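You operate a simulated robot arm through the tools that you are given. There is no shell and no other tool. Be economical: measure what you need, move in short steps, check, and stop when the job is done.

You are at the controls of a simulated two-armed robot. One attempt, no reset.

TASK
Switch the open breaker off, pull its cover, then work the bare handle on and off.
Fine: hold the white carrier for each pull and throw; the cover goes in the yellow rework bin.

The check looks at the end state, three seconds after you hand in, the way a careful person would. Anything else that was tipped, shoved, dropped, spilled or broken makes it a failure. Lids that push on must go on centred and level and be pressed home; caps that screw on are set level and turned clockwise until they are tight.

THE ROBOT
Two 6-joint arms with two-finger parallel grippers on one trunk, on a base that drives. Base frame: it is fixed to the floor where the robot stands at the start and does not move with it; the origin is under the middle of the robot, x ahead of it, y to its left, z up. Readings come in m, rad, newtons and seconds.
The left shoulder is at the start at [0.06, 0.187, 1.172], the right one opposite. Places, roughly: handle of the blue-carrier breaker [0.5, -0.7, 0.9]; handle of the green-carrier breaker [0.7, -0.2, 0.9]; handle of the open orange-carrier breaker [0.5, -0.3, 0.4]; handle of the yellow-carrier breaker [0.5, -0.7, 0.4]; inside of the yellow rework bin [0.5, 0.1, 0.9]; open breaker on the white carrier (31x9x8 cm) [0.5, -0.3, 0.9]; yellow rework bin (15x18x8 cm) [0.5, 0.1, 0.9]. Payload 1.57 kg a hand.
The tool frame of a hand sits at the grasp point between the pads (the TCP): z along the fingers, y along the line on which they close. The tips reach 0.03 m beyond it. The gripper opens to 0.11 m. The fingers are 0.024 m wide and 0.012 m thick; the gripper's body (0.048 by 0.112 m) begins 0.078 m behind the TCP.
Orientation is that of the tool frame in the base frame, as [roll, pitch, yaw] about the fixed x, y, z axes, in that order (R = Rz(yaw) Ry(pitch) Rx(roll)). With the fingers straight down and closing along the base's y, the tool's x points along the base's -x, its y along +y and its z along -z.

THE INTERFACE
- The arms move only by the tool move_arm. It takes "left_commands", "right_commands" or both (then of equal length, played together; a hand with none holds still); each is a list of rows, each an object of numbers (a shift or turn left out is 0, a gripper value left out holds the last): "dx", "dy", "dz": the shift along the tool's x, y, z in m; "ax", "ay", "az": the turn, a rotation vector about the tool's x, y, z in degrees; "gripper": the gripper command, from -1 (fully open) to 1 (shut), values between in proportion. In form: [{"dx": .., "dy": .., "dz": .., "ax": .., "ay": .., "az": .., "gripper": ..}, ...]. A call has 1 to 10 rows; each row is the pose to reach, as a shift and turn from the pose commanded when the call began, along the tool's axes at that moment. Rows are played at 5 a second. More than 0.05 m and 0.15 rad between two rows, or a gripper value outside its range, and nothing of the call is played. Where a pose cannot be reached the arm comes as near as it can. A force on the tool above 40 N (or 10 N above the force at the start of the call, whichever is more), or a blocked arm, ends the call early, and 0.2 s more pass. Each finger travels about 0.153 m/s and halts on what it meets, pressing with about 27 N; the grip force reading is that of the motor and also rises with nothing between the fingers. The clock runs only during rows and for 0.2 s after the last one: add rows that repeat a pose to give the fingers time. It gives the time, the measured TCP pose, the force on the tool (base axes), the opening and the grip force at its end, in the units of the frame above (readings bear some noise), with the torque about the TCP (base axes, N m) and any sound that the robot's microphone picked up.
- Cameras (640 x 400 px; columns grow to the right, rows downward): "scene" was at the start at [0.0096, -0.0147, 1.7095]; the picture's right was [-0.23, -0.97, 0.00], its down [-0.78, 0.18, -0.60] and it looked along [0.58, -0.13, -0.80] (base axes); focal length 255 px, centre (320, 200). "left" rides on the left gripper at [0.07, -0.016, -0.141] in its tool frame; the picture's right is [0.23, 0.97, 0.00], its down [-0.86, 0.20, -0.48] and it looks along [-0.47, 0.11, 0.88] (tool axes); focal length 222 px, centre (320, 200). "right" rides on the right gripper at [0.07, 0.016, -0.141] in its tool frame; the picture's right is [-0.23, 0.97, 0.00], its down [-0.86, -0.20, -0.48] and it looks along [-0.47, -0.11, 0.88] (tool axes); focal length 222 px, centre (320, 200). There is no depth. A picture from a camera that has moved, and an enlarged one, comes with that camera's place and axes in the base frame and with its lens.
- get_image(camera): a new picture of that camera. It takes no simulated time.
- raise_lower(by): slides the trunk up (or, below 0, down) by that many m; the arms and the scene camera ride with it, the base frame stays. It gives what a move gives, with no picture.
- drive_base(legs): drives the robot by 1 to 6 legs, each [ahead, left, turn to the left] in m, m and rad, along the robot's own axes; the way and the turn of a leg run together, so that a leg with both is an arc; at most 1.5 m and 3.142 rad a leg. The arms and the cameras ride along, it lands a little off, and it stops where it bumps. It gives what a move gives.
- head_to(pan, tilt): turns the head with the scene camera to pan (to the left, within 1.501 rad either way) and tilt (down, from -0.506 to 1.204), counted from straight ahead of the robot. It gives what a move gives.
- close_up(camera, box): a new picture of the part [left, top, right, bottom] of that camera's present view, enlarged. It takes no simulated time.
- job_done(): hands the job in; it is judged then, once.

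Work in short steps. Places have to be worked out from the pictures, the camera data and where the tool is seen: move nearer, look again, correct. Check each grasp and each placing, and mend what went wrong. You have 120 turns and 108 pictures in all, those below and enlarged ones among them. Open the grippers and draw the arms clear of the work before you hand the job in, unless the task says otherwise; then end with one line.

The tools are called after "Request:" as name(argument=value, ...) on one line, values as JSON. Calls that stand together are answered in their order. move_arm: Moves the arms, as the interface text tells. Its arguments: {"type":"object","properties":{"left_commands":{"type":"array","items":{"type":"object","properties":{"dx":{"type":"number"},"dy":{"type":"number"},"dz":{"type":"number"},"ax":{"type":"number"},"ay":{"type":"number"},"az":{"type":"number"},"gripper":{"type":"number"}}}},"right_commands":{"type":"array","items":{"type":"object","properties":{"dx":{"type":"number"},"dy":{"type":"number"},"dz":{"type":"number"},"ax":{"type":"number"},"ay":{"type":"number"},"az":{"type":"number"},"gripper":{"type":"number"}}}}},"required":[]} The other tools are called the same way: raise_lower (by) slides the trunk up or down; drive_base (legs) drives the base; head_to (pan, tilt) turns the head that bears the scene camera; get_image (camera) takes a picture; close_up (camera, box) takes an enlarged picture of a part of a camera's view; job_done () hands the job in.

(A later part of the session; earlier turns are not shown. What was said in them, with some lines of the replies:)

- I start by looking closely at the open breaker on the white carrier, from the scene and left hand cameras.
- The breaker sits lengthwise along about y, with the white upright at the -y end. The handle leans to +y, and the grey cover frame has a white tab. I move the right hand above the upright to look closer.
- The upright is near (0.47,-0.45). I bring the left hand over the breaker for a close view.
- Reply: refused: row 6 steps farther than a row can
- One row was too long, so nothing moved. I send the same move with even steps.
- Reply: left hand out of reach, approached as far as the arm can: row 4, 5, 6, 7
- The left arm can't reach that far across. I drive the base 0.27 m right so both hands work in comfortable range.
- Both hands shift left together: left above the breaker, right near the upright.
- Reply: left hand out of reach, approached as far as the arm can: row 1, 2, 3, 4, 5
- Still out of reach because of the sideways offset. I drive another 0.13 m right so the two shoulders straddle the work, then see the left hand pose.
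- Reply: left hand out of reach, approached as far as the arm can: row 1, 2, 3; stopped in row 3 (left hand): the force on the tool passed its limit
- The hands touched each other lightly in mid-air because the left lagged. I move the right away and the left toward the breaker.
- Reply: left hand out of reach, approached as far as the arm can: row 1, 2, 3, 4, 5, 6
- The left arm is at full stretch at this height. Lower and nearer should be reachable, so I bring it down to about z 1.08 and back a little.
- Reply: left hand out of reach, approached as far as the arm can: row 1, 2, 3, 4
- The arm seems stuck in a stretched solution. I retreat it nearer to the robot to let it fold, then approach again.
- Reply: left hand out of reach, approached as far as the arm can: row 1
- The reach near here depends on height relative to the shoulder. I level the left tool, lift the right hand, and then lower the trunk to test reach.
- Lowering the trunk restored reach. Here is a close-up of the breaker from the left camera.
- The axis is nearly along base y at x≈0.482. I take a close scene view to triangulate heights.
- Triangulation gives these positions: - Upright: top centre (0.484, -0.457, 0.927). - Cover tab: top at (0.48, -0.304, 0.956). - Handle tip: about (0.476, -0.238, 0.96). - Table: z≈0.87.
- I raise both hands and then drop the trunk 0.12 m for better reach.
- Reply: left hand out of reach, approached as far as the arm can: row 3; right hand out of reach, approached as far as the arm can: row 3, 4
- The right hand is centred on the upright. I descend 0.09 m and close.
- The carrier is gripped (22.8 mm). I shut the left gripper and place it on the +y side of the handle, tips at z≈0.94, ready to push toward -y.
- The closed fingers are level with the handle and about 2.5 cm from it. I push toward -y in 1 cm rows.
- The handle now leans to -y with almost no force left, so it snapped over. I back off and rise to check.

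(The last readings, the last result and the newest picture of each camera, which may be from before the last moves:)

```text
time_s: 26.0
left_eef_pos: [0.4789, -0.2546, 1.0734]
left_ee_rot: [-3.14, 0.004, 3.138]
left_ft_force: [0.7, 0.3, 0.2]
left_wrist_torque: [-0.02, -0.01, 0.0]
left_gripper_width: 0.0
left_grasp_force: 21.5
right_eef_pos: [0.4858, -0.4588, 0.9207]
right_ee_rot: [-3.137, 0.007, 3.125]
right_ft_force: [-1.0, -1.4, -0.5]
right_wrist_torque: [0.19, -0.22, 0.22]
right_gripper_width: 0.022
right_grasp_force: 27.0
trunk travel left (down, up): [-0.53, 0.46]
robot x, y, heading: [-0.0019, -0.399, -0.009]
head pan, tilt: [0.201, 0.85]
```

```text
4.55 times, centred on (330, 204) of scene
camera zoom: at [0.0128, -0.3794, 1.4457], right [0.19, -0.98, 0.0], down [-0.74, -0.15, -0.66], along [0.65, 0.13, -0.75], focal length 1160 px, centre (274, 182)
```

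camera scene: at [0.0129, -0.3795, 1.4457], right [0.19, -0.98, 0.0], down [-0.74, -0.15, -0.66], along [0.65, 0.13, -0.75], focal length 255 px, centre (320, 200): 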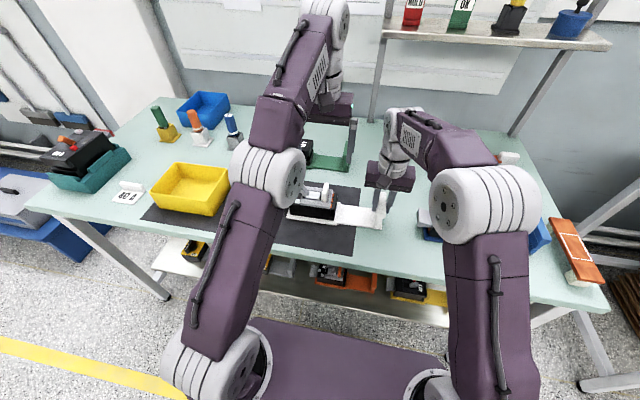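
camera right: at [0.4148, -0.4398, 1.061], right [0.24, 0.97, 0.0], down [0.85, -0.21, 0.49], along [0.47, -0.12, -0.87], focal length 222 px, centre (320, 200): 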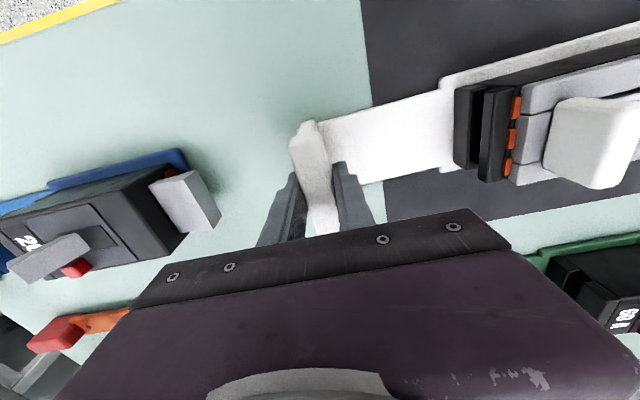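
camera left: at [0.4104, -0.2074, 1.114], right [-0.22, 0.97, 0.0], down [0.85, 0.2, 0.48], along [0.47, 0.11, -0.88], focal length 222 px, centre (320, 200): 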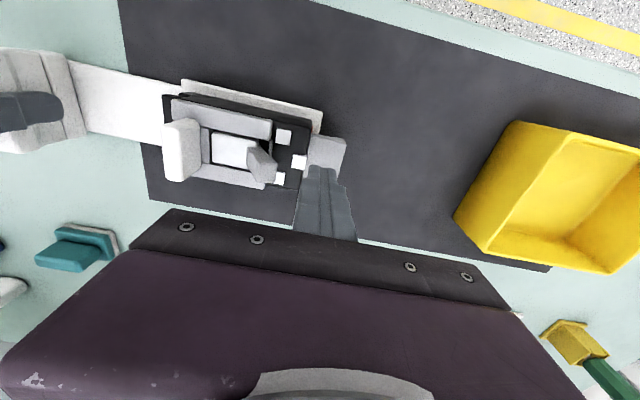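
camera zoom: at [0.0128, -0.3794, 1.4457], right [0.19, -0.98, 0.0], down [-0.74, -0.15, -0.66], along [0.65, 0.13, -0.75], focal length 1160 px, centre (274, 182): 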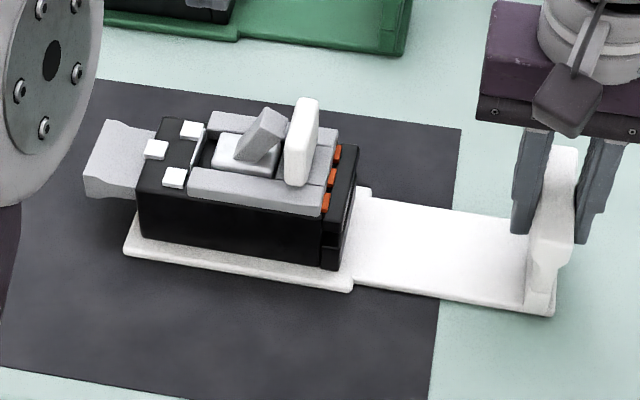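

The breaker is off with the cover still on, and the tab spans x 0.459–0.507 at y -0.302. The handle now crowds it, so I turn the left gripper 90° to close along x, opening it on the way.

Request:
move_arm(left_commands=[{"az": 8, "gripper": -1}, {"az": 16}, {"az": 24}, {"az": 32}, {"az": 40}, {"az": 48}, {"az": 48}])

Request:
move_arm(left_commands=[{"az": 8}, {"az": 16}, {"az": 24}, {"az": 32}, {"az": 40}, {"az": 42}, {"az": 42}])

Request:
get_image(camera="left")

```text
time_s: 27.6
left_eef_pos: [0.4784, -0.2531, 1.0748]
left_ee_rot: [3.141, 0.001, 2.298]
left_ft_force: [-0.2, 0.2, -0.5]
left_wrist_torque: [0.02, 0.0, 0.03]
left_gripper_width: 0.1101
left_grasp_force: 0.2
right_eef_pos: [0.486, -0.4577, 0.9215]
right_ee_rot: [-3.138, 0.008, 3.125]
right_ft_force: [-1.2, -2.9, 0.5]
right_wrist_torque: [0.11, -0.31, 0.19]
right_gripper_width: 0.0218
right_grasp_force: 26.9
trunk travel left (down, up): [-0.53, 0.46]
robot x, y, heading: [0.0021, -0.3973, 0.0]
head pan, tilt: [0.201, 0.85]
```

```text
time_s: 29.2
left_eef_pos: [0.478, -0.2538, 1.0743]
left_ee_rot: [3.138, -0.001, 1.565]
left_ft_force: [0.5, 0.0, -0.1]
left_wrist_torque: [0.03, 0.0, -0.01]
left_gripper_width: 0.1103
left_grasp_force: 0.1
right_eef_pos: [0.486, -0.4596, 0.9206]
right_ee_rot: [-3.137, 0.007, 3.125]
right_ft_force: [-0.7, -2.4, -0.8]
right_wrist_torque: [0.15, -0.19, 0.17]
right_gripper_width: 0.0219
right_grasp_force: 27.2
trunk travel left (down, up): [-0.53, 0.46]
robot x, y, heading: [-0.003, -0.3974, -0.007]
head pan, tilt: [0.201, 0.85]
```

```text
73 pictures are left
camera left: at [0.4621, -0.1839, 1.2145], right [0.98, 0.22, 0.0], down [0.19, -0.86, 0.48], along [0.11, -0.47, -0.88], focal length 222 px, centre (320, 200)
```

left: 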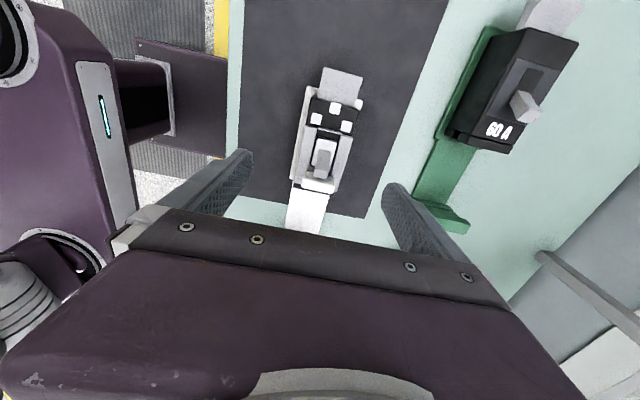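

Rotated. I move over the tab at (0.482, -0.303), descend to tips z≈0.936 and close.

Request:
move_arm(left_commands=[{"dx": -0.025, "dy": 0.004, "gripper": -0.35}, {"dx": -0.049, "dy": 0.004}, {"dx": -0.049, "dy": 0.004, "dz": 0.035}, {"dx": -0.049, "dy": 0.004, "dz": 0.07}, {"dx": -0.049, "dy": 0.004, "dz": 0.07}])

Request:
get_image(camera="left")

Request:
close_up(camera="right", box=[440, 20, 640, 220])

Request:
close_up(camera="scene", box=[260, 160, 400, 248])

```text
time_s: 30.4
left_eef_pos: [0.4805, -0.3041, 1.0031]
left_ee_rot: [3.137, 0.001, 1.565]
left_ft_force: [0.0, -0.2, -0.3]
left_wrist_torque: [-0.02, -0.01, -0.01]
left_gripper_width: 0.0744
left_grasp_force: 0.0
right_eef_pos: [0.4848, -0.458, 0.9209]
right_ee_rot: [-3.14, 0.007, 3.126]
right_ft_force: [-1.1, -0.3, 0.4]
right_wrist_torque: [0.16, -0.02, 0.13]
right_gripper_width: 0.022
right_grasp_force: 27.0
trunk travel left (down, up): [-0.53, 0.46]
robot x, y, heading: [-0.0008, -0.4, -0.004]
head pan, tilt: [0.201, 0.85]
```

```text
72 pictures are left
camera left: at [0.4644, -0.2339, 1.1436], right [0.97, 0.22, 0.0], down [0.19, -0.86, 0.48], along [0.11, -0.47, -0.88], focal length 222 px, centre (320, 200)
```

left: 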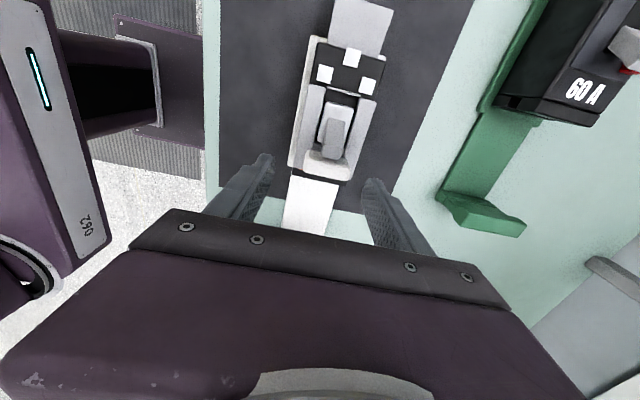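

```text
2.00 times, centred on (540, 120) of right
camera zoom: at [0.4149, -0.4397, 1.0612], right [0.24, 0.97, 0.0], down [0.85, -0.21, 0.49], along [0.47, -0.12, -0.87], focal length 444 px, centre (-120, 360)
```

zoom: 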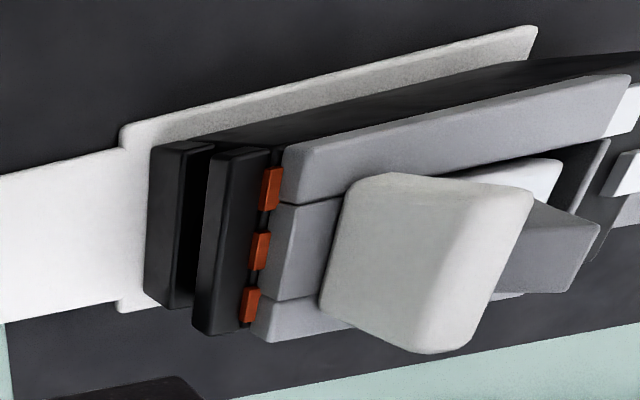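

```text
4.55 times, centred on (330, 204) of scene
camera zoom: at [0.0129, -0.3794, 1.4457], right [0.19, -0.98, 0.0], down [-0.74, -0.15, -0.66], along [0.65, 0.13, -0.75], focal length 1160 px, centre (274, 182)
```

zoom: 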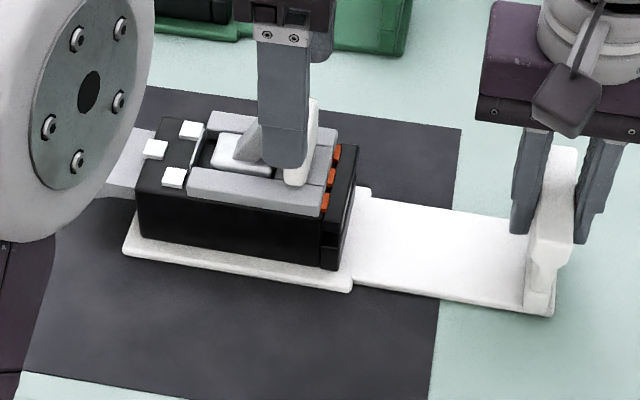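

Aligned within millimetres. I finish the descent and close on the tab.

Request:
move_arm(left_commands=[{"dx": -0.002, "dy": 0.001, "dz": 0.02}, {"dx": -0.002, "dy": 0.001, "dz": 0.037}, {"dx": -0.002, "dy": 0.001, "dz": 0.037}, {"dx": -0.002, "dy": 0.001, "dz": 0.037, "gripper": 1}, {"dx": -0.002, "dy": 0.001, "dz": 0.037, "gripper": 1}, {"dx": -0.002, "dy": 0.001, "dz": 0.037, "gripper": 1}])

Request:
close_up(camera="scene", box=[260, 160, 400, 248])

```text
time_s: 31.8
left_eef_pos: [0.4828, -0.3049, 0.9668]
left_ee_rot: [3.137, 0.003, 1.565]
left_ft_force: [8.3, -0.7, -0.1]
left_wrist_torque: [-0.05, -0.44, -0.13]
left_gripper_width: 0.0434
left_grasp_force: 27.4
right_eef_pos: [0.4859, -0.4588, 0.9215]
right_ee_rot: [-3.136, 0.006, 3.125]
right_ft_force: [-6.1, 1.1, 4.8]
right_wrist_torque: [0.05, 0.44, 0.8]
right_gripper_width: 0.0222
right_grasp_force: 26.9
trunk travel left (down, up): [-0.53, 0.46]
robot x, y, heading: [-0.004, -0.3924, -0.007]
head pan, tilt: [0.201, 0.85]
heard: snap
```

```text
4.55 times, centred on (330, 204) of scene
camera zoom: at [0.0132, -0.3791, 1.4458], right [0.19, -0.98, 0.0], down [-0.74, -0.15, -0.66], along [0.65, 0.13, -0.75], focal length 1160 px, centre (274, 182)
```

zoom: 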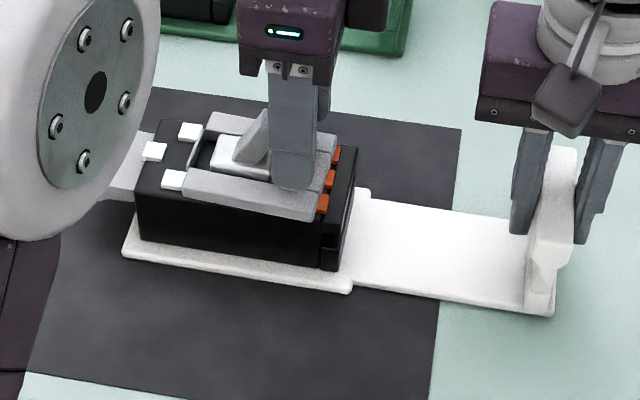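

There was a snap as the fingers closed, and the cover has shifted slightly, so its clip seems to have let go. I lift slowly straight up.

Request:
move_arm(left_commands=[{"dz": -0.004}, {"dz": -0.008}, {"dz": -0.014}, {"dz": -0.022}, {"dz": -0.03}, {"dz": -0.03}])

Request:
close_up(camera="scene", box=[260, 160, 400, 248])

Request:
get_image(camera="left")

```text
time_s: 33.2
left_eef_pos: [0.4816, -0.3036, 0.9972]
left_ee_rot: [3.141, 0.002, 1.564]
left_ft_force: [-0.4, -2.2, -1.2]
left_wrist_torque: [-0.19, 0.0, 0.01]
left_gripper_width: 0.0433
left_grasp_force: 27.6
right_eef_pos: [0.4853, -0.4579, 0.9215]
right_ee_rot: [-3.138, 0.009, 3.126]
right_ft_force: [-1.7, 2.5, -0.3]
right_wrist_torque: [0.19, -0.1, 0.41]
right_gripper_width: 0.0219
right_grasp_force: 26.5
trunk travel left (down, up): [-0.53, 0.46]
robot x, y, heading: [-0.0011, -0.3957, -0.002]
head pan, tilt: [0.201, 0.85]
```

```text
4.55 times, centred on (330, 204) of scene
camera zoom: at [0.0129, -0.3791, 1.4457], right [0.19, -0.98, 0.0], down [-0.74, -0.15, -0.66], along [0.65, 0.13, -0.75], focal length 1160 px, centre (274, 182)
```

zoom: 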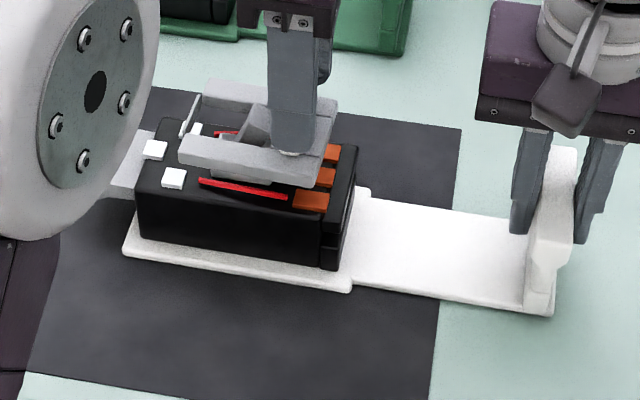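

```text
67 pictures are left
camera left: at [0.4668, -0.2351, 1.1378], right [0.97, 0.22, 0.0], down [0.19, -0.86, 0.48], along [0.11, -0.47, -0.88], focal length 222 px, centre (320, 200)
```

left: 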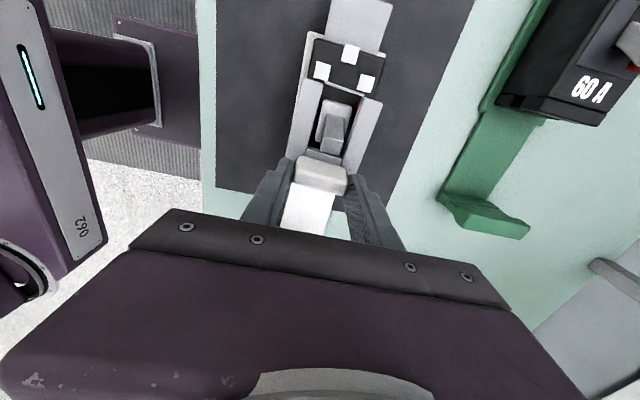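

The cover is off and hanging from the left hand. I lift it well above the handle, then release and raise the right hand.

Request:
move_arm(left_commands=[{"dz": -0.03}, {"dz": -0.06}, {"dz": -0.065}, {"dz": -0.065}])

Request:
move_arm(right_commands=[{"gripper": 0.2}, {"gripper": -0.5}, {"gripper": -0.5}, {"dz": -0.03, "gripper": -0.5}, {"dz": -0.07}, {"dz": -0.11}, {"dz": -0.11}])

Request:
get_image(camera="scene")

```text
time_s: 34.2
left_eef_pos: [0.484, -0.3037, 1.0625]
left_ee_rot: [3.14, 0.002, 1.568]
left_ft_force: [0.2, -0.1, -0.7]
left_wrist_torque: [-0.01, 0.01, -0.01]
left_gripper_width: 0.0434
left_grasp_force: 26.9
right_eef_pos: [0.4854, -0.4581, 0.9215]
right_ee_rot: [-3.135, 0.007, 3.126]
right_ft_force: [-1.1, 1.8, -0.5]
right_wrist_torque: [0.12, -0.23, 0.4]
right_gripper_width: 0.0219
right_grasp_force: 26.5
trunk travel left (down, up): [-0.53, 0.46]
robot x, y, heading: [-0.0033, -0.3961, -0.001]
head pan, tilt: [0.201, 0.85]
```

```text
time_s: 35.8
left_eef_pos: [0.4824, -0.3053, 1.0621]
left_ee_rot: [3.138, 0.003, 1.565]
left_ft_force: [0.3, -0.8, -0.2]
left_wrist_torque: [0.03, 0.01, -0.02]
left_gripper_width: 0.0433
left_grasp_force: 27.1
right_eef_pos: [0.4836, -0.4581, 1.0322]
right_ee_rot: [-3.135, 0.006, 3.126]
right_ft_force: [0.1, 0.1, 0.4]
right_wrist_torque: [0.04, -0.02, -0.01]
right_gripper_width: 0.0826
right_grasp_force: 0.0
trunk travel left (down, up): [-0.53, 0.46]
robot x, y, heading: [-0.002, -0.3945, -0.005]
head pan, tilt: [0.201, 0.85]
```

```text
66 pictures are left
camera scene: at [0.0131, -0.3793, 1.4457], right [0.19, -0.98, 0.0], down [-0.74, -0.15, -0.66], along [0.65, 0.13, -0.75], focal length 255 px, centre (320, 200)
```

scene: 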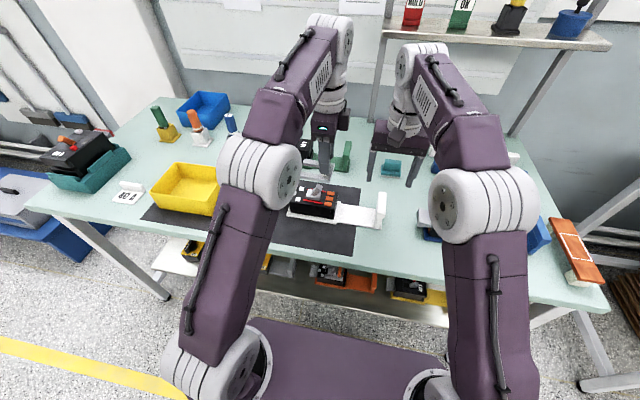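

The bin's inside is near (0.47, 0.11). I drive 0.40 m left to bring the left hand over it.

Request:
drive_base(legs=[[0, 0.4, 0]])

Request:
get_image(camera="left")

Request:
head_to(pan=-0.1, tilt=0.85)

Request:
get_image(camera="scene")

```text
time_s: 38.3
left_eef_pos: [0.4854, 0.0981, 1.0612]
left_ee_rot: [3.138, 0.002, 1.567]
left_ft_force: [0.1, -0.5, -0.8]
left_wrist_torque: [0.01, 0.0, -0.01]
left_gripper_width: 0.0431
left_grasp_force: 27.2
right_eef_pos: [0.4853, -0.0535, 1.032]
right_ee_rot: [-3.136, 0.007, 3.128]
right_ft_force: [-0.7, 0.3, 0.4]
right_wrist_torque: [-0.04, -0.02, 0.03]
right_gripper_width: 0.0825
right_grasp_force: 0.1
trunk travel left (down, up): [-0.53, 0.46]
robot x, y, heading: [-0.0023, 0.0065, -0.006]
head pan, tilt: [0.201, 0.85]
```

```text
65 pictures are left
camera left: at [0.4702, 0.1685, 1.2024], right [0.97, 0.22, 0.0], down [0.2, -0.86, 0.48], along [0.11, -0.47, -0.88], focal length 222 px, centre (320, 200)
```

left: 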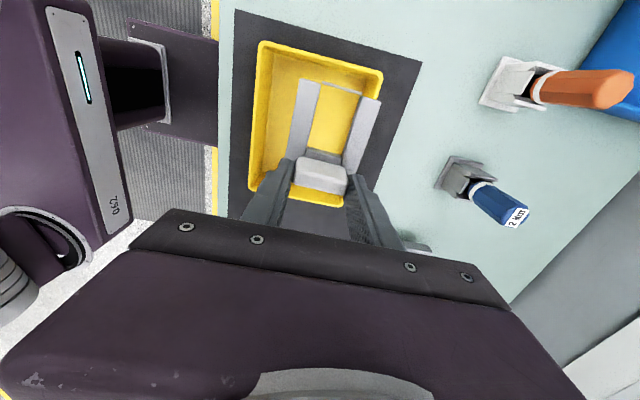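

```text
time_s: 39.1
left_eef_pos: [0.4855, 0.098, 1.0614]
left_ee_rot: [3.139, 0.001, 1.567]
left_ft_force: [-0.5, -0.4, -0.3]
left_wrist_torque: [0.02, -0.02, -0.02]
left_gripper_width: 0.0432
left_grasp_force: 26.8
right_eef_pos: [0.4864, -0.0544, 1.0305]
right_ee_rot: [-3.137, 0.006, 3.126]
right_ft_force: [-0.5, -0.2, -0.1]
right_wrist_torque: [0.0, 0.01, -0.01]
right_gripper_width: 0.0825
right_grasp_force: 0.0
trunk travel left (down, up): [-0.53, 0.46]
robot x, y, heading: [0.0026, 0.0063, -0.005]
head pan, tilt: [-0.099, 0.85]
```

```text
64 pictures are left
camera scene: at [0.0161, 0.0001, 1.4457], right [-0.1, -0.99, 0.0], down [-0.75, 0.08, -0.66], along [0.66, -0.07, -0.75], focal length 255 px, centre (320, 200)
```

scene: 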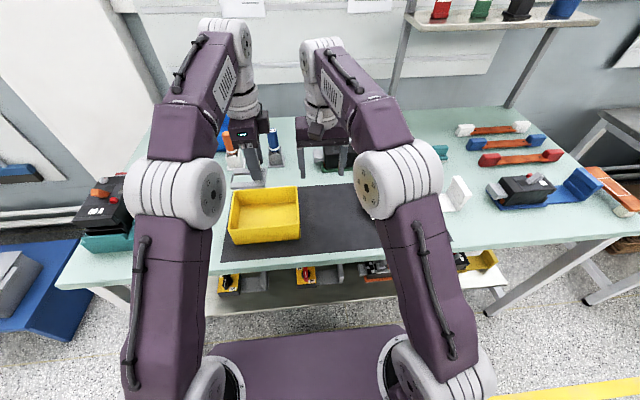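

The cover hangs over the bin, whose centre is about (0.472, 0.10). I shift slightly to centre the cover and lower it, moving the right hand a bit aside.

Request:
move_arm(left_commands=[{"dx": -0.015, "dy": -0.012}, {"dx": -0.02, "dy": -0.012, "dz": 0.03}, {"dx": -0.02, "dy": -0.012, "dz": 0.06}, {"dx": -0.02, "dy": -0.012, "dz": 0.09}, {"dx": -0.02, "dy": -0.012, "dz": 0.09}], right_commands=[{"dy": -0.03}, {"dy": -0.05}, {"dy": -0.05}, {"dy": -0.05}, {"dy": -0.05}])

Request:
get_image(camera="left")

Request:
close_up(camera="scene", box=[200, 150, 340, 250])

```text
time_s: 40.3
left_eef_pos: [0.4746, 0.0782, 0.9705]
left_ee_rot: [3.139, 0.002, 1.568]
left_ft_force: [-0.1, -0.1, -0.8]
left_wrist_torque: [-0.01, 0.0, 0.01]
left_gripper_width: 0.0429
left_grasp_force: 27.3
right_eef_pos: [0.4844, -0.1051, 1.0314]
right_ee_rot: [-3.135, 0.008, 3.128]
right_ft_force: [0.6, 0.1, -0.6]
right_wrist_torque: [-0.02, -0.01, -0.01]
right_gripper_width: 0.0826
right_grasp_force: 0.0
trunk travel left (down, up): [-0.53, 0.46]
robot x, y, heading: [0.001, 0.0049, -0.003]
head pan, tilt: [-0.099, 0.85]
```

```text
63 pictures are left
camera left: at [0.4592, 0.148, 1.1116], right [0.97, 0.22, 0.0], down [0.2, -0.86, 0.48], along [0.11, -0.47, -0.88], focal length 222 px, centre (320, 200)
```

left: 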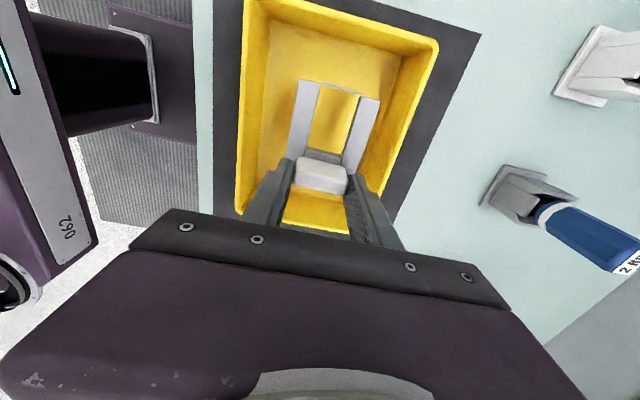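

```text
4.00 times, centred on (270, 200) of scene
camera zoom: at [0.016, 0.0003, 1.4457], right [-0.1, -0.99, 0.0], down [-0.75, 0.08, -0.66], along [0.66, -0.07, -0.75], focal length 1021 px, centre (520, 200)
```

zoom: 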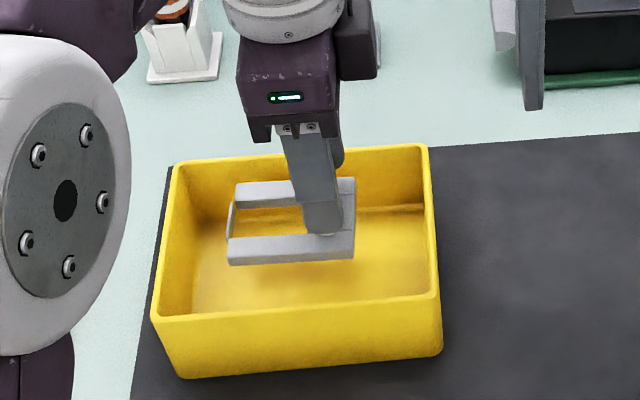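

The cover is well centred inside the bin. I lower it slowly until it touches the floor.

Request:
move_arm(left_commands=[{"dz": 0.012}, {"dz": 0.022}, {"dz": 0.03}, {"dz": 0.036}, {"dz": 0.036}])

Request:
close_up(camera="scene", box=[200, 150, 340, 250])

```text
time_s: 41.5
left_eef_pos: [0.4746, 0.0786, 0.9367]
left_ee_rot: [3.138, 0.0, 1.567]
left_ft_force: [0.7, 0.0, -0.1]
left_wrist_torque: [-0.03, 0.05, 0.0]
left_gripper_width: 0.0431
left_grasp_force: 27.0
right_eef_pos: [0.4841, -0.1054, 1.0307]
right_ee_rot: [-3.139, 0.006, 3.127]
right_ft_force: [0.6, -0.5, 0.8]
right_wrist_torque: [0.0, 0.02, -0.03]
right_gripper_width: 0.0825
right_grasp_force: 0.0
trunk travel left (down, up): [-0.53, 0.46]
robot x, y, heading: [0.0011, 0.003, -0.004]
head pan, tilt: [-0.099, 0.85]
```

```text
4.00 times, centred on (270, 200) of scene
camera zoom: at [0.016, 0.0001, 1.4457], right [-0.1, -0.99, 0.0], down [-0.75, 0.08, -0.66], along [0.66, -0.07, -0.75], focal length 1021 px, centre (520, 200)
```

zoom: 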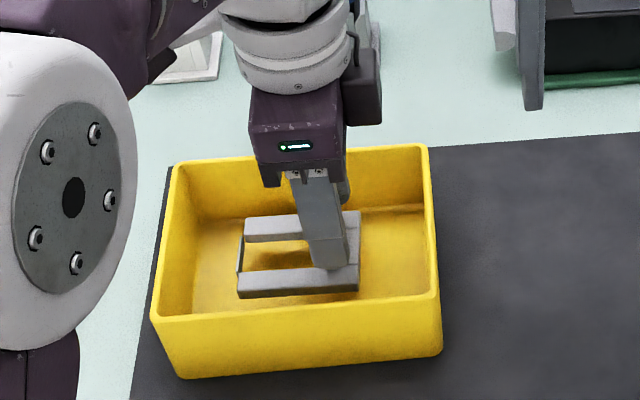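

Still hanging slightly. I lower another 2 cm, carefully.

Request:
move_arm(left_commands=[{"dz": 0.005}, {"dz": 0.01}, {"dz": 0.014}, {"dz": 0.018}, {"dz": 0.018}])

Request:
close_up(camera="scene", box=[200, 150, 340, 250])

```text
time_s: 42.7
left_eef_pos: [0.474, 0.0788, 0.9162]
left_ee_rot: [3.138, -0.001, 1.567]
left_ft_force: [-0.2, 0.7, -0.5]
left_wrist_torque: [0.01, 0.0, -0.02]
left_gripper_width: 0.0428
left_grasp_force: 26.5
right_eef_pos: [0.4847, -0.1052, 1.0314]
right_ee_rot: [-3.139, 0.007, 3.128]
right_ft_force: [0.4, -0.4, 0.2]
right_wrist_torque: [-0.03, 0.0, -0.01]
right_gripper_width: 0.0826
right_grasp_force: 0.0
trunk travel left (down, up): [-0.53, 0.46]
robot x, y, heading: [-0.0017, 0.0094, -0.002]
head pan, tilt: [-0.099, 0.85]
```

```text
4.00 times, centred on (270, 200) of scene
camera zoom: at [0.016, 0.0002, 1.4457], right [-0.1, -0.99, 0.0], down [-0.75, 0.08, -0.66], along [0.66, -0.07, -0.75], focal length 1021 px, centre (520, 200)
```

zoom: 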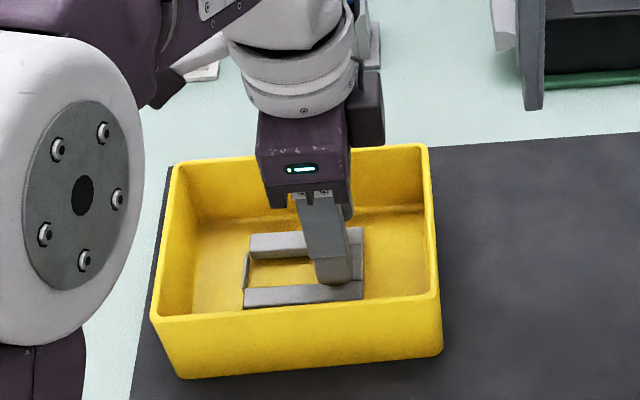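

It is nearly on the floor. I lower 5 mm more and open a little to release.

Request:
move_arm(left_commands=[{"dz": 0.005}, {"dz": 0.005, "gripper": 0.0}, {"dz": 0.005, "gripper": -0.25}, {"dz": 0.005, "gripper": -0.25}, {"dz": -0.03, "gripper": -0.25}, {"dz": -0.07}, {"dz": -0.11}, {"dz": -0.135}])

Request:
close_up(camera="scene", box=[200, 150, 340, 250])

```text
time_s: 44.5
left_eef_pos: [0.4748, 0.0796, 1.0543]
left_ee_rot: [3.139, -0.001, 1.567]
left_ft_force: [-0.4, 0.0, -0.1]
left_wrist_torque: [0.02, -0.01, -0.03]
left_gripper_width: 0.0688
left_grasp_force: 0.1
right_eef_pos: [0.4846, -0.1049, 1.0306]
right_ee_rot: [-3.138, 0.007, 3.127]
right_ft_force: [-0.9, 0.6, 0.2]
right_wrist_torque: [-0.02, -0.02, 0.01]
right_gripper_width: 0.0827
right_grasp_force: 0.1
trunk travel left (down, up): [-0.53, 0.46]
robot x, y, heading: [0.0001, 0.0047, -0.007]
head pan, tilt: [-0.099, 0.85]
```

```text
4.00 times, centred on (270, 200) of scene
camera zoom: at [0.0161, 0.0001, 1.4457], right [-0.1, -0.99, 0.0], down [-0.75, 0.08, -0.66], along [0.66, -0.07, -0.75], focal length 1021 px, centre (520, 200)
```

zoom: 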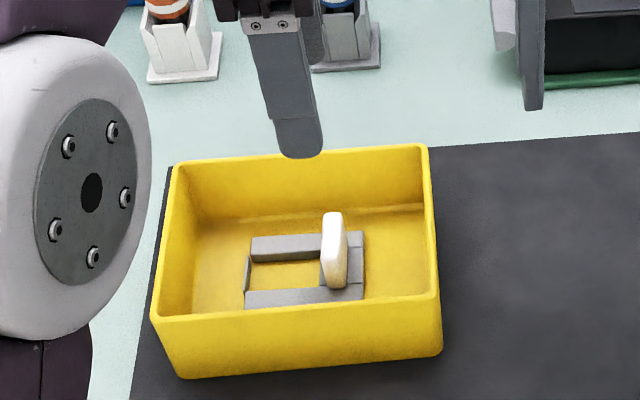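

The cover lies flat in the yellow bin. I drive back 0.40 m right to the breaker.

Request:
drive_base(legs=[[0, -0.4, 0]])

Request:
get_image(camera="right")

Request:
close_up(camera="left", box=[200, 0, 480, 200])

Request:
head_to(pan=0.2, tilt=0.85)

Request:
get_image(camera="scene")

```text
time_s: 47.1
left_eef_pos: [0.4723, -0.332, 1.0531]
left_ee_rot: [3.14, 0.002, 1.563]
left_ft_force: [0.3, 0.3, 0.0]
left_wrist_torque: [-0.01, -0.03, 0.02]
left_gripper_width: 0.0688
left_grasp_force: 0.1
right_eef_pos: [0.4806, -0.5171, 1.0297]
right_ee_rot: [-3.138, 0.007, 3.121]
right_ft_force: [0.2, -0.8, -0.1]
right_wrist_torque: [0.01, 0.02, 0.0]
right_gripper_width: 0.0823
right_grasp_force: 0.0
trunk travel left (down, up): [-0.53, 0.46]
robot x, y, heading: [-0.001, -0.4021, -0.009]
head pan, tilt: [-0.099, 0.85]
```

```text
58 pictures are left
camera right: at [0.4103, -0.4985, 1.1709], right [0.25, 0.97, 0.0], down [0.85, -0.22, 0.49], along [0.47, -0.12, -0.87], focal length 222 px, centre (320, 200)
```

right: 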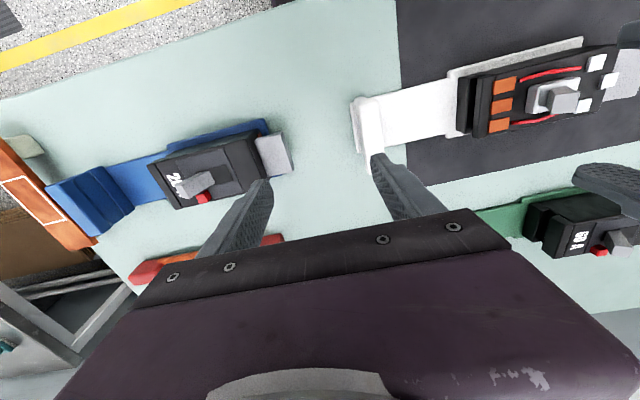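

```text
2.00 times, centred on (340, 100) of left
camera zoom: at [0.4573, -0.2629, 1.1942], right [0.98, 0.22, 0.0], down [0.19, -0.86, 0.48], along [0.11, -0.47, -0.88], focal length 444 px, centre (280, 400)
```

zoom: 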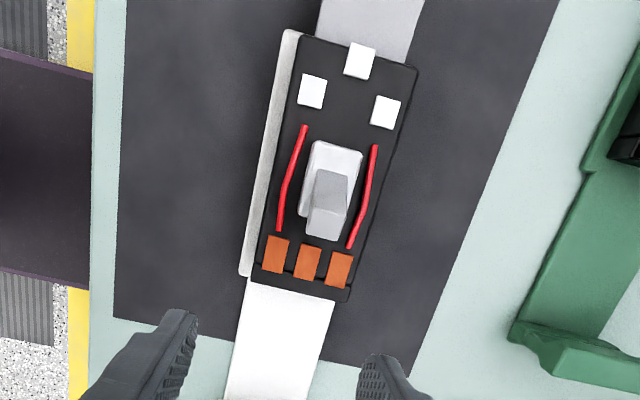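

```text
time_s: 47.9
left_eef_pos: [0.4723, -0.3317, 1.0527]
left_ee_rot: [3.138, 0.001, 1.563]
left_ft_force: [-0.8, -0.2, -0.3]
left_wrist_torque: [0.01, 0.02, 0.01]
left_gripper_width: 0.0688
left_grasp_force: 0.0
right_eef_pos: [0.4808, -0.516, 1.0321]
right_ee_rot: [-3.137, 0.008, 3.121]
right_ft_force: [0.1, 0.9, 0.0]
right_wrist_torque: [-0.01, -0.05, 0.0]
right_gripper_width: 0.0825
right_grasp_force: 0.0
trunk travel left (down, up): [-0.53, 0.46]
robot x, y, heading: [-0.0025, -0.4037, -0.015]
head pan, tilt: [0.201, 0.85]
```

```text
56 pictures are left
camera scene: at [0.012, -0.3847, 1.4457], right [0.19, -0.98, 0.0], down [-0.74, -0.14, -0.66], along [0.65, 0.12, -0.75], focal length 255 px, centre (320, 200)
```

scene: 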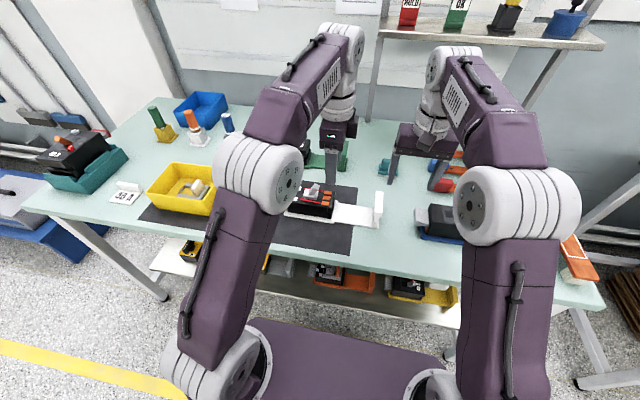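

The breaker is bare, handle at -y (off). I regrip the white upright with the right hand at (0.484, -0.458).

Request:
move_arm(right_commands=[{"dx": -0.003, "dy": 0.03}, {"dx": -0.004, "dy": 0.058}, {"dx": -0.004, "dy": 0.058, "dz": 0.04}, {"dx": -0.004, "dy": 0.058, "dz": 0.08}, {"dx": -0.004, "dy": 0.058, "dz": 0.11}, {"dx": -0.004, "dy": 0.058, "dz": 0.11}, {"dx": -0.004, "dy": 0.058, "dz": 0.11, "gripper": 1}, {"dx": -0.004, "dy": 0.058, "dz": 0.11, "gripper": 1}, {"dx": -0.004, "dy": 0.058, "dz": 0.11, "gripper": 1}])

Request:
close_up(camera="scene", box=[260, 160, 400, 248])

Request:
close_up(camera="right", box=[440, 20, 640, 220])

```text
time_s: 49.9
left_eef_pos: [0.4736, -0.3322, 1.053]
left_ee_rot: [3.139, 0.002, 1.563]
left_ft_force: [1.2, 0.4, -0.1]
left_wrist_torque: [0.01, 0.02, 0.01]
left_gripper_width: 0.0687
left_grasp_force: 0.1
right_eef_pos: [0.4871, -0.4587, 0.9207]
right_ee_rot: [-3.136, 0.006, 3.119]
right_ft_force: [-0.9, 1.9, 0.0]
right_wrist_torque: [0.18, -0.17, 0.47]
right_gripper_width: 0.0218
right_grasp_force: 26.9
trunk travel left (down, up): [-0.53, 0.46]
robot x, y, heading: [-0.0014, -0.4052, -0.003]
head pan, tilt: [0.201, 0.85]
```

```text
4.55 times, centred on (330, 204) of scene
camera zoom: at [0.0119, -0.3845, 1.4457], right [0.19, -0.98, 0.0], down [-0.74, -0.14, -0.66], along [0.65, 0.12, -0.75], focal length 1160 px, centre (274, 182)
```

zoom: 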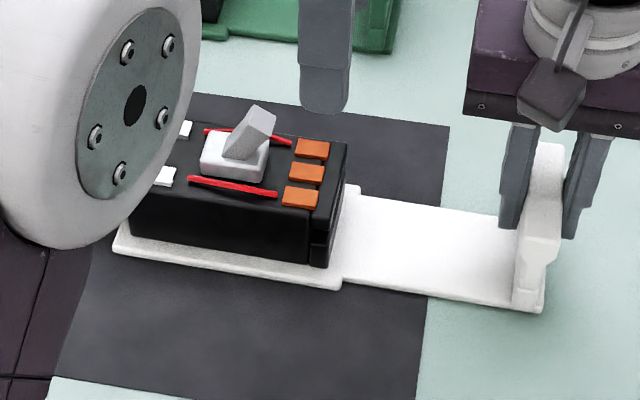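

```text
2.00 times, centred on (540, 120) of right
camera zoom: at [0.4167, -0.44, 1.0609], right [0.25, 0.97, 0.0], down [0.85, -0.21, 0.49], along [0.47, -0.12, -0.87], focal length 444 px, centre (-120, 360)
```

zoom: 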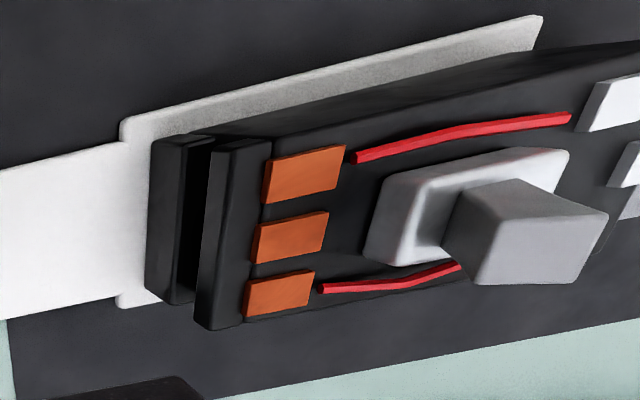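

The grip is firm again. The handle tip is at y≈-0.281, so I close the left fingers and lower them on its -y side.

Request:
move_arm(left_commands=[{"dy": 0.011, "dx": 0.004, "gripper": 1}, {"dy": 0.011, "dx": 0.004, "gripper": 1}, {"dy": 0.011, "dx": 0.004, "dz": 0.03}, {"dy": 0.011, "dx": 0.004, "dz": 0.06}, {"dy": 0.011, "dx": 0.004, "dz": 0.081}, {"dy": 0.011, "dx": 0.004, "dz": 0.081}])

Request:
close_up(camera="left", box=[220, 60, 420, 210])

Request:
close_up(camera="scene", box=[260, 160, 400, 248])

```text
time_s: 51.3
left_eef_pos: [0.4839, -0.3274, 0.972]
left_ee_rot: [3.138, 0.001, 1.562]
left_ft_force: [0.6, 0.2, -0.5]
left_wrist_torque: [0.04, -0.01, -0.01]
left_gripper_width: 0.0
left_grasp_force: 21.2
right_eef_pos: [0.4877, -0.4596, 0.9217]
right_ee_rot: [-3.138, 0.007, 3.12]
right_ft_force: [-2.3, 0.7, 0.0]
right_wrist_torque: [0.03, -0.12, 0.46]
right_gripper_width: 0.0217
right_grasp_force: 27.0
trunk travel left (down, up): [-0.53, 0.46]
robot x, y, heading: [-0.0011, -0.4032, -0.015]
head pan, tilt: [0.201, 0.85]
```

```text
2.67 times, centred on (320, 135) of left
camera zoom: at [0.4682, -0.2587, 1.1119], right [0.98, 0.22, 0.0], down [0.19, -0.86, 0.48], along [0.11, -0.47, -0.88], focal length 592 px, centre (320, 373)
```

zoom: 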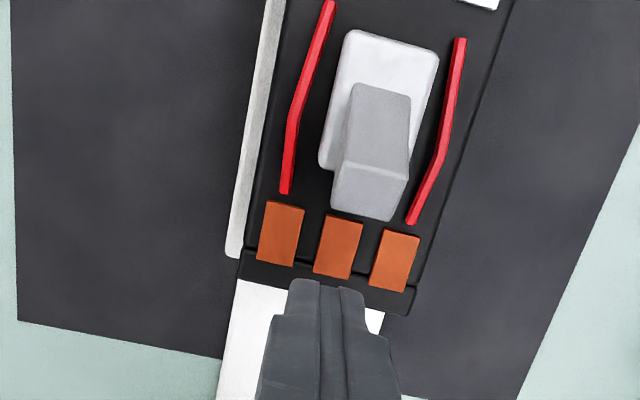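

```text
4.55 times, centred on (330, 204) of scene
camera zoom: at [0.012, -0.3848, 1.4457], right [0.19, -0.98, 0.0], down [-0.74, -0.14, -0.66], along [0.65, 0.12, -0.75], focal length 1160 px, centre (274, 182)
```

zoom: 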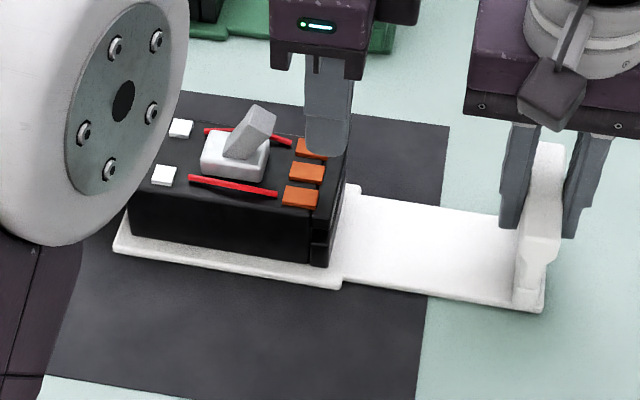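

The fingers are in line with the handle. I push toward +y to switch it on.

Request:
move_arm(left_commands=[{"dx": 0.016, "dy": 0.002}, {"dx": 0.026, "dy": 0.002}, {"dx": 0.036, "dy": 0.002}, {"dx": 0.044, "dy": 0.002}, {"dx": 0.052, "dy": 0.002}, {"dx": 0.06, "dy": 0.002}, {"dx": 0.066, "dy": 0.002}, {"dx": 0.066, "dy": 0.002}])

Request:
close_up(camera="left", box=[220, 60, 420, 210])

Request:
close_up(camera="scene", box=[260, 160, 400, 248])

```text
time_s: 53.1
left_eef_pos: [0.4863, -0.2624, 0.9728]
left_ee_rot: [3.14, 0.0, 1.562]
left_ft_force: [-0.4, 0.1, -0.8]
left_wrist_torque: [0.03, -0.03, -0.01]
left_gripper_width: 0.0
left_grasp_force: 21.3
right_eef_pos: [0.4887, -0.4593, 0.92]
right_ee_rot: [-3.137, 0.008, 3.121]
right_ft_force: [-1.2, -0.2, 0.3]
right_wrist_torque: [0.02, -0.17, 0.31]
right_gripper_width: 0.0219
right_grasp_force: 27.0
trunk travel left (down, up): [-0.53, 0.46]
robot x, y, heading: [-0.0036, -0.4019, -0.009]
head pan, tilt: [0.201, 0.85]
```

```text
2.67 times, centred on (320, 135) of left
camera zoom: at [0.4711, -0.1927, 1.1133], right [0.98, 0.22, 0.0], down [0.19, -0.86, 0.48], along [0.11, -0.47, -0.88], focal length 592 px, centre (320, 373)
```

zoom: 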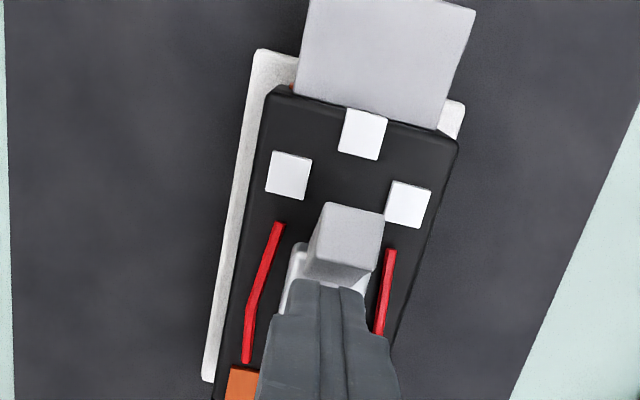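

```text
4.55 times, centred on (330, 204) of scene
camera zoom: at [0.0122, -0.385, 1.4457], right [0.19, -0.98, 0.0], down [-0.74, -0.14, -0.66], along [0.65, 0.12, -0.75], focal length 1160 px, centre (274, 182)
```

zoom: 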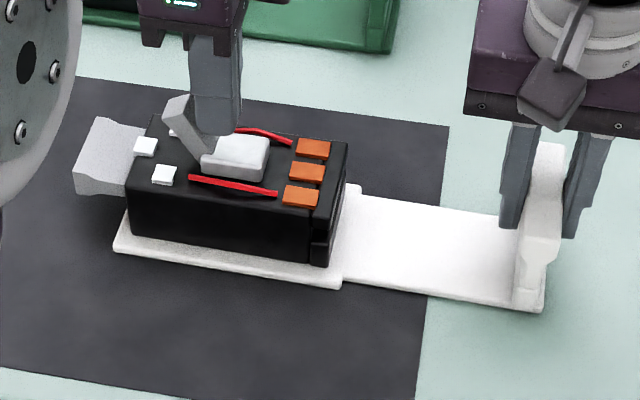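

The handle is on at +y. I back off, hop over it to its +y side, and check.

Request:
move_arm(left_commands=[{"dx": -0.02}, {"dx": -0.02, "dz": -0.04}, {"dx": -0.01, "dz": -0.07}, {"dx": 0.035, "dz": -0.07}, {"dx": 0.072, "dz": -0.07}, {"dx": 0.072, "dz": -0.07}])

Request:
close_up(camera="scene", box=[260, 160, 400, 248])

Request:
move_arm(left_commands=[{"dz": 0.035}, {"dz": 0.07}, {"dz": 0.07}])

Request:
close_up(camera="scene", box=[260, 160, 400, 248])

```text
time_s: 54.5
left_eef_pos: [0.4888, -0.1922, 1.0434]
left_ee_rot: [3.138, -0.001, 1.561]
left_ft_force: [0.0, -0.4, 0.1]
left_wrist_torque: [0.01, -0.01, -0.02]
left_gripper_width: 0.0001
left_grasp_force: 21.0
right_eef_pos: [0.4873, -0.459, 0.9194]
right_ee_rot: [-3.139, 0.007, 3.122]
right_ft_force: [-0.6, 0.3, -0.3]
right_wrist_torque: [0.17, -0.07, 0.2]
right_gripper_width: 0.0221
right_grasp_force: 26.4
trunk travel left (down, up): [-0.53, 0.46]
robot x, y, heading: [-0.0026, -0.402, -0.01]
head pan, tilt: [0.201, 0.85]
```

```text
4.55 times, centred on (330, 204) of scene
camera zoom: at [0.0122, -0.3851, 1.4457], right [0.19, -0.98, 0.0], down [-0.74, -0.14, -0.66], along [0.65, 0.12, -0.75], focal length 1160 px, centre (274, 182)
```

zoom: 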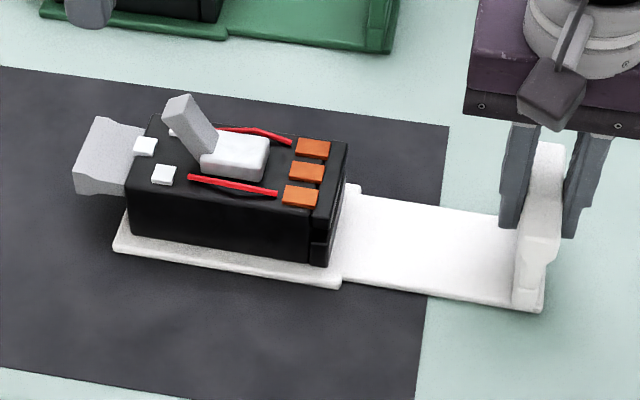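

```text
time_s: 55.3
left_eef_pos: [0.4899, -0.1903, 0.9732]
left_ee_rot: [3.137, 0.0, 1.561]
left_ft_force: [-0.5, -0.8, -0.3]
left_wrist_torque: [-0.02, -0.01, -0.01]
left_gripper_width: 0.0
left_grasp_force: 20.7
right_eef_pos: [0.4878, -0.4594, 0.9207]
right_ee_rot: [-3.139, 0.006, 3.12]
right_ft_force: [-0.9, -0.6, -0.5]
right_wrist_torque: [0.15, -0.17, 0.24]
right_gripper_width: 0.022
right_grasp_force: 26.9
trunk travel left (down, up): [-0.53, 0.46]
robot x, y, heading: [-0.0032, -0.3997, -0.012]
head pan, tilt: [0.201, 0.85]
```

```text
4.55 times, centred on (330, 204) of scene
camera zoom: at [0.0122, -0.385, 1.4457], right [0.19, -0.98, 0.0], down [-0.74, -0.14, -0.66], along [0.65, 0.12, -0.75], focal length 1160 px, centre (274, 182)
```

zoom: 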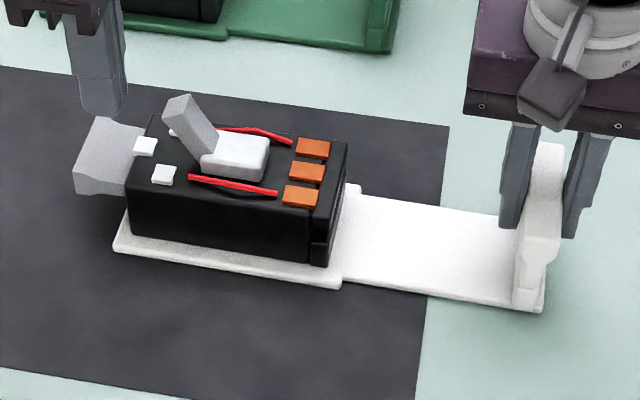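

The handle is clearly on. I shift 9 mm back in x and push toward -y to switch it off.

Request:
move_arm(left_commands=[{"dx": -0.01, "dy": -0.009}, {"dx": -0.022, "dy": -0.009}, {"dx": -0.032, "dy": -0.009}, {"dx": -0.042, "dy": -0.009}, {"dx": -0.05, "dy": -0.009}, {"dx": -0.058, "dy": -0.009}, {"dx": -0.065, "dy": -0.009}, {"dx": -0.065, "dy": -0.009}])

Request:
move_arm(left_commands=[{"dx": 0.02}, {"dx": 0.05}, {"dx": 0.06, "dz": -0.03}, {"dx": 0.06, "dz": -0.07}, {"dx": 0.06, "dz": -0.07}])

Request:
close_up(camera="scene", box=[260, 160, 400, 248])

```text
time_s: 57.1
left_eef_pos: [0.4792, -0.2555, 0.9712]
left_ee_rot: [3.138, 0.0, 1.561]
left_ft_force: [-0.3, 0.4, -0.5]
left_wrist_torque: [-0.04, -0.01, 0.01]
left_gripper_width: 0.0
left_grasp_force: 21.5
right_eef_pos: [0.4875, -0.4587, 0.9212]
right_ee_rot: [-3.138, 0.007, 3.12]
right_ft_force: [-0.5, -0.7, 0.0]
right_wrist_torque: [0.34, 0.09, 0.11]
right_gripper_width: 0.022
right_grasp_force: 27.1
trunk travel left (down, up): [-0.53, 0.46]
robot x, y, heading: [-0.0045, -0.4006, -0.004]
head pan, tilt: [0.201, 0.85]
```

```text
time_s: 58.3
left_eef_pos: [0.4766, -0.1938, 1.0423]
left_ee_rot: [3.137, 0.0, 1.562]
left_ft_force: [-0.4, -0.4, -0.3]
left_wrist_torque: [0.01, -0.01, 0.01]
left_gripper_width: 0.0
left_grasp_force: 21.6
right_eef_pos: [0.4867, -0.4594, 0.921]
right_ee_rot: [-3.137, 0.006, 3.121]
right_ft_force: [-0.4, 0.3, 0.0]
right_wrist_torque: [0.19, -0.04, 0.04]
right_gripper_width: 0.0219
right_grasp_force: 27.1
trunk travel left (down, up): [-0.53, 0.46]
robot x, y, heading: [-0.0013, -0.4027, -0.006]
head pan, tilt: [0.201, 0.85]
```

```text
4.55 times, centred on (330, 204) of scene
camera zoom: at [0.0122, -0.385, 1.4457], right [0.19, -0.98, 0.0], down [-0.74, -0.14, -0.66], along [0.65, 0.12, -0.75], focal length 1160 px, centre (274, 182)
```

zoom: 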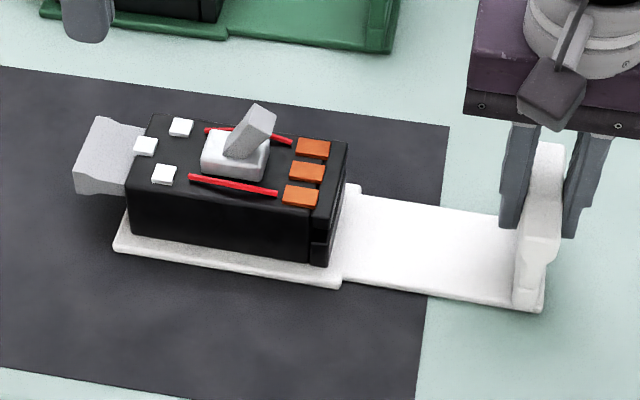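

The handle is back off. I release the upright, raise the right hand, open the left, and draw both clear.

Request:
move_arm(right_commands=[{"gripper": 0.2}, {"gripper": -0.6}, {"gripper": -0.6}, {"dz": -0.03}, {"dz": -0.07}, {"dz": -0.11}, {"dz": -0.13, "dx": 0.03}, {"dz": -0.13, "dx": 0.07}, {"dz": -0.13, "dx": 0.1}], left_commands=[{"dz": 0}, {"dz": -0.02, "dy": -0.02, "gripper": -1}, {"dz": -0.03, "dy": -0.04}, {"dz": -0.03, "dy": -0.07}, {"dz": -0.03, "dy": -0.1}, {"dz": -0.03, "dy": -0.1}, {"dz": -0.03, "dy": -0.1}, {"dz": -0.03, "dy": -0.1}, {"dz": -0.03, "dy": -0.1}])

Request:
get_image(camera="scene")

Request:
close_up(camera="scene", box=[140, 140, 400, 260])

```text
time_s: 60.3
left_eef_pos: [0.3781, -0.1947, 1.0715]
left_ee_rot: [3.136, 0.0, 1.562]
left_ft_force: [-1.1, -0.4, 0.6]
left_wrist_torque: [-0.03, -0.03, -0.03]
left_gripper_width: 0.1098
left_grasp_force: 0.1
right_eef_pos: [0.3849, -0.4553, 1.0495]
right_ee_rot: [-3.136, 0.007, 3.121]
right_ft_force: [-0.4, -0.3, -0.2]
right_wrist_torque: [0.01, -0.02, -0.02]
right_gripper_width: 0.0881
right_grasp_force: 0.0
trunk travel left (down, up): [-0.53, 0.46]
robot x, y, heading: [-0.0027, -0.4032, -0.011]
head pan, tilt: [0.201, 0.85]
```

```text
46 pictures are left
camera scene: at [0.0111, -0.3849, 1.4457], right [0.19, -0.98, 0.0], down [-0.74, -0.14, -0.66], along [0.65, 0.12, -0.75], focal length 255 px, centre (320, 200)
```

scene: 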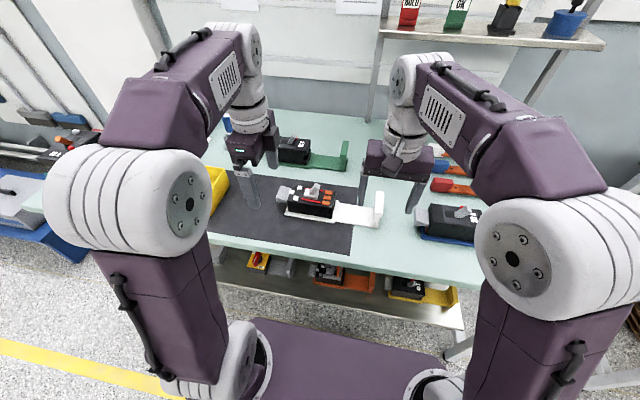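

```text
2.46 times, centred on (270, 200) of scene
camera zoom: at [0.0111, -0.3849, 1.4457], right [0.19, -0.98, 0.0], down [-0.74, -0.14, -0.66], along [0.65, 0.12, -0.75], focal length 628 px, centre (443, 200)
```

zoom: 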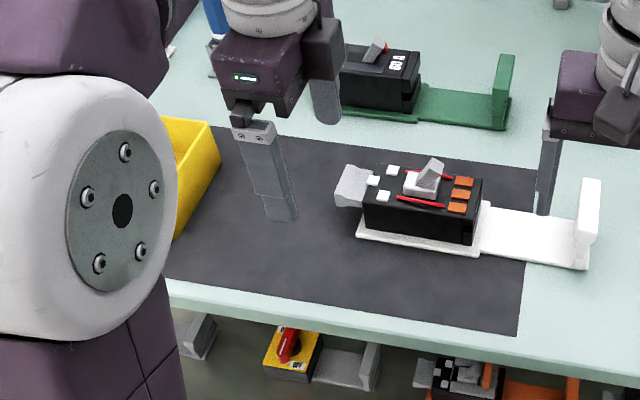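

The breaker is bare and off, the carrier has not been moved, the cover is in the bin, and both hands are open and clear. I hand in.

Request:
job_done()

```text
The job is handed in.
```

I switched the open breaker off, pulled its cover and put it in the yellow rework bin, then worked the bare handle on and off, ending off. The right hand held the white carrier for each pull and throw. The hands bumped lightly once in mid-air early on, touching nothing else. A snap sounded as I gripped the cover, which I took for its clip letting go.
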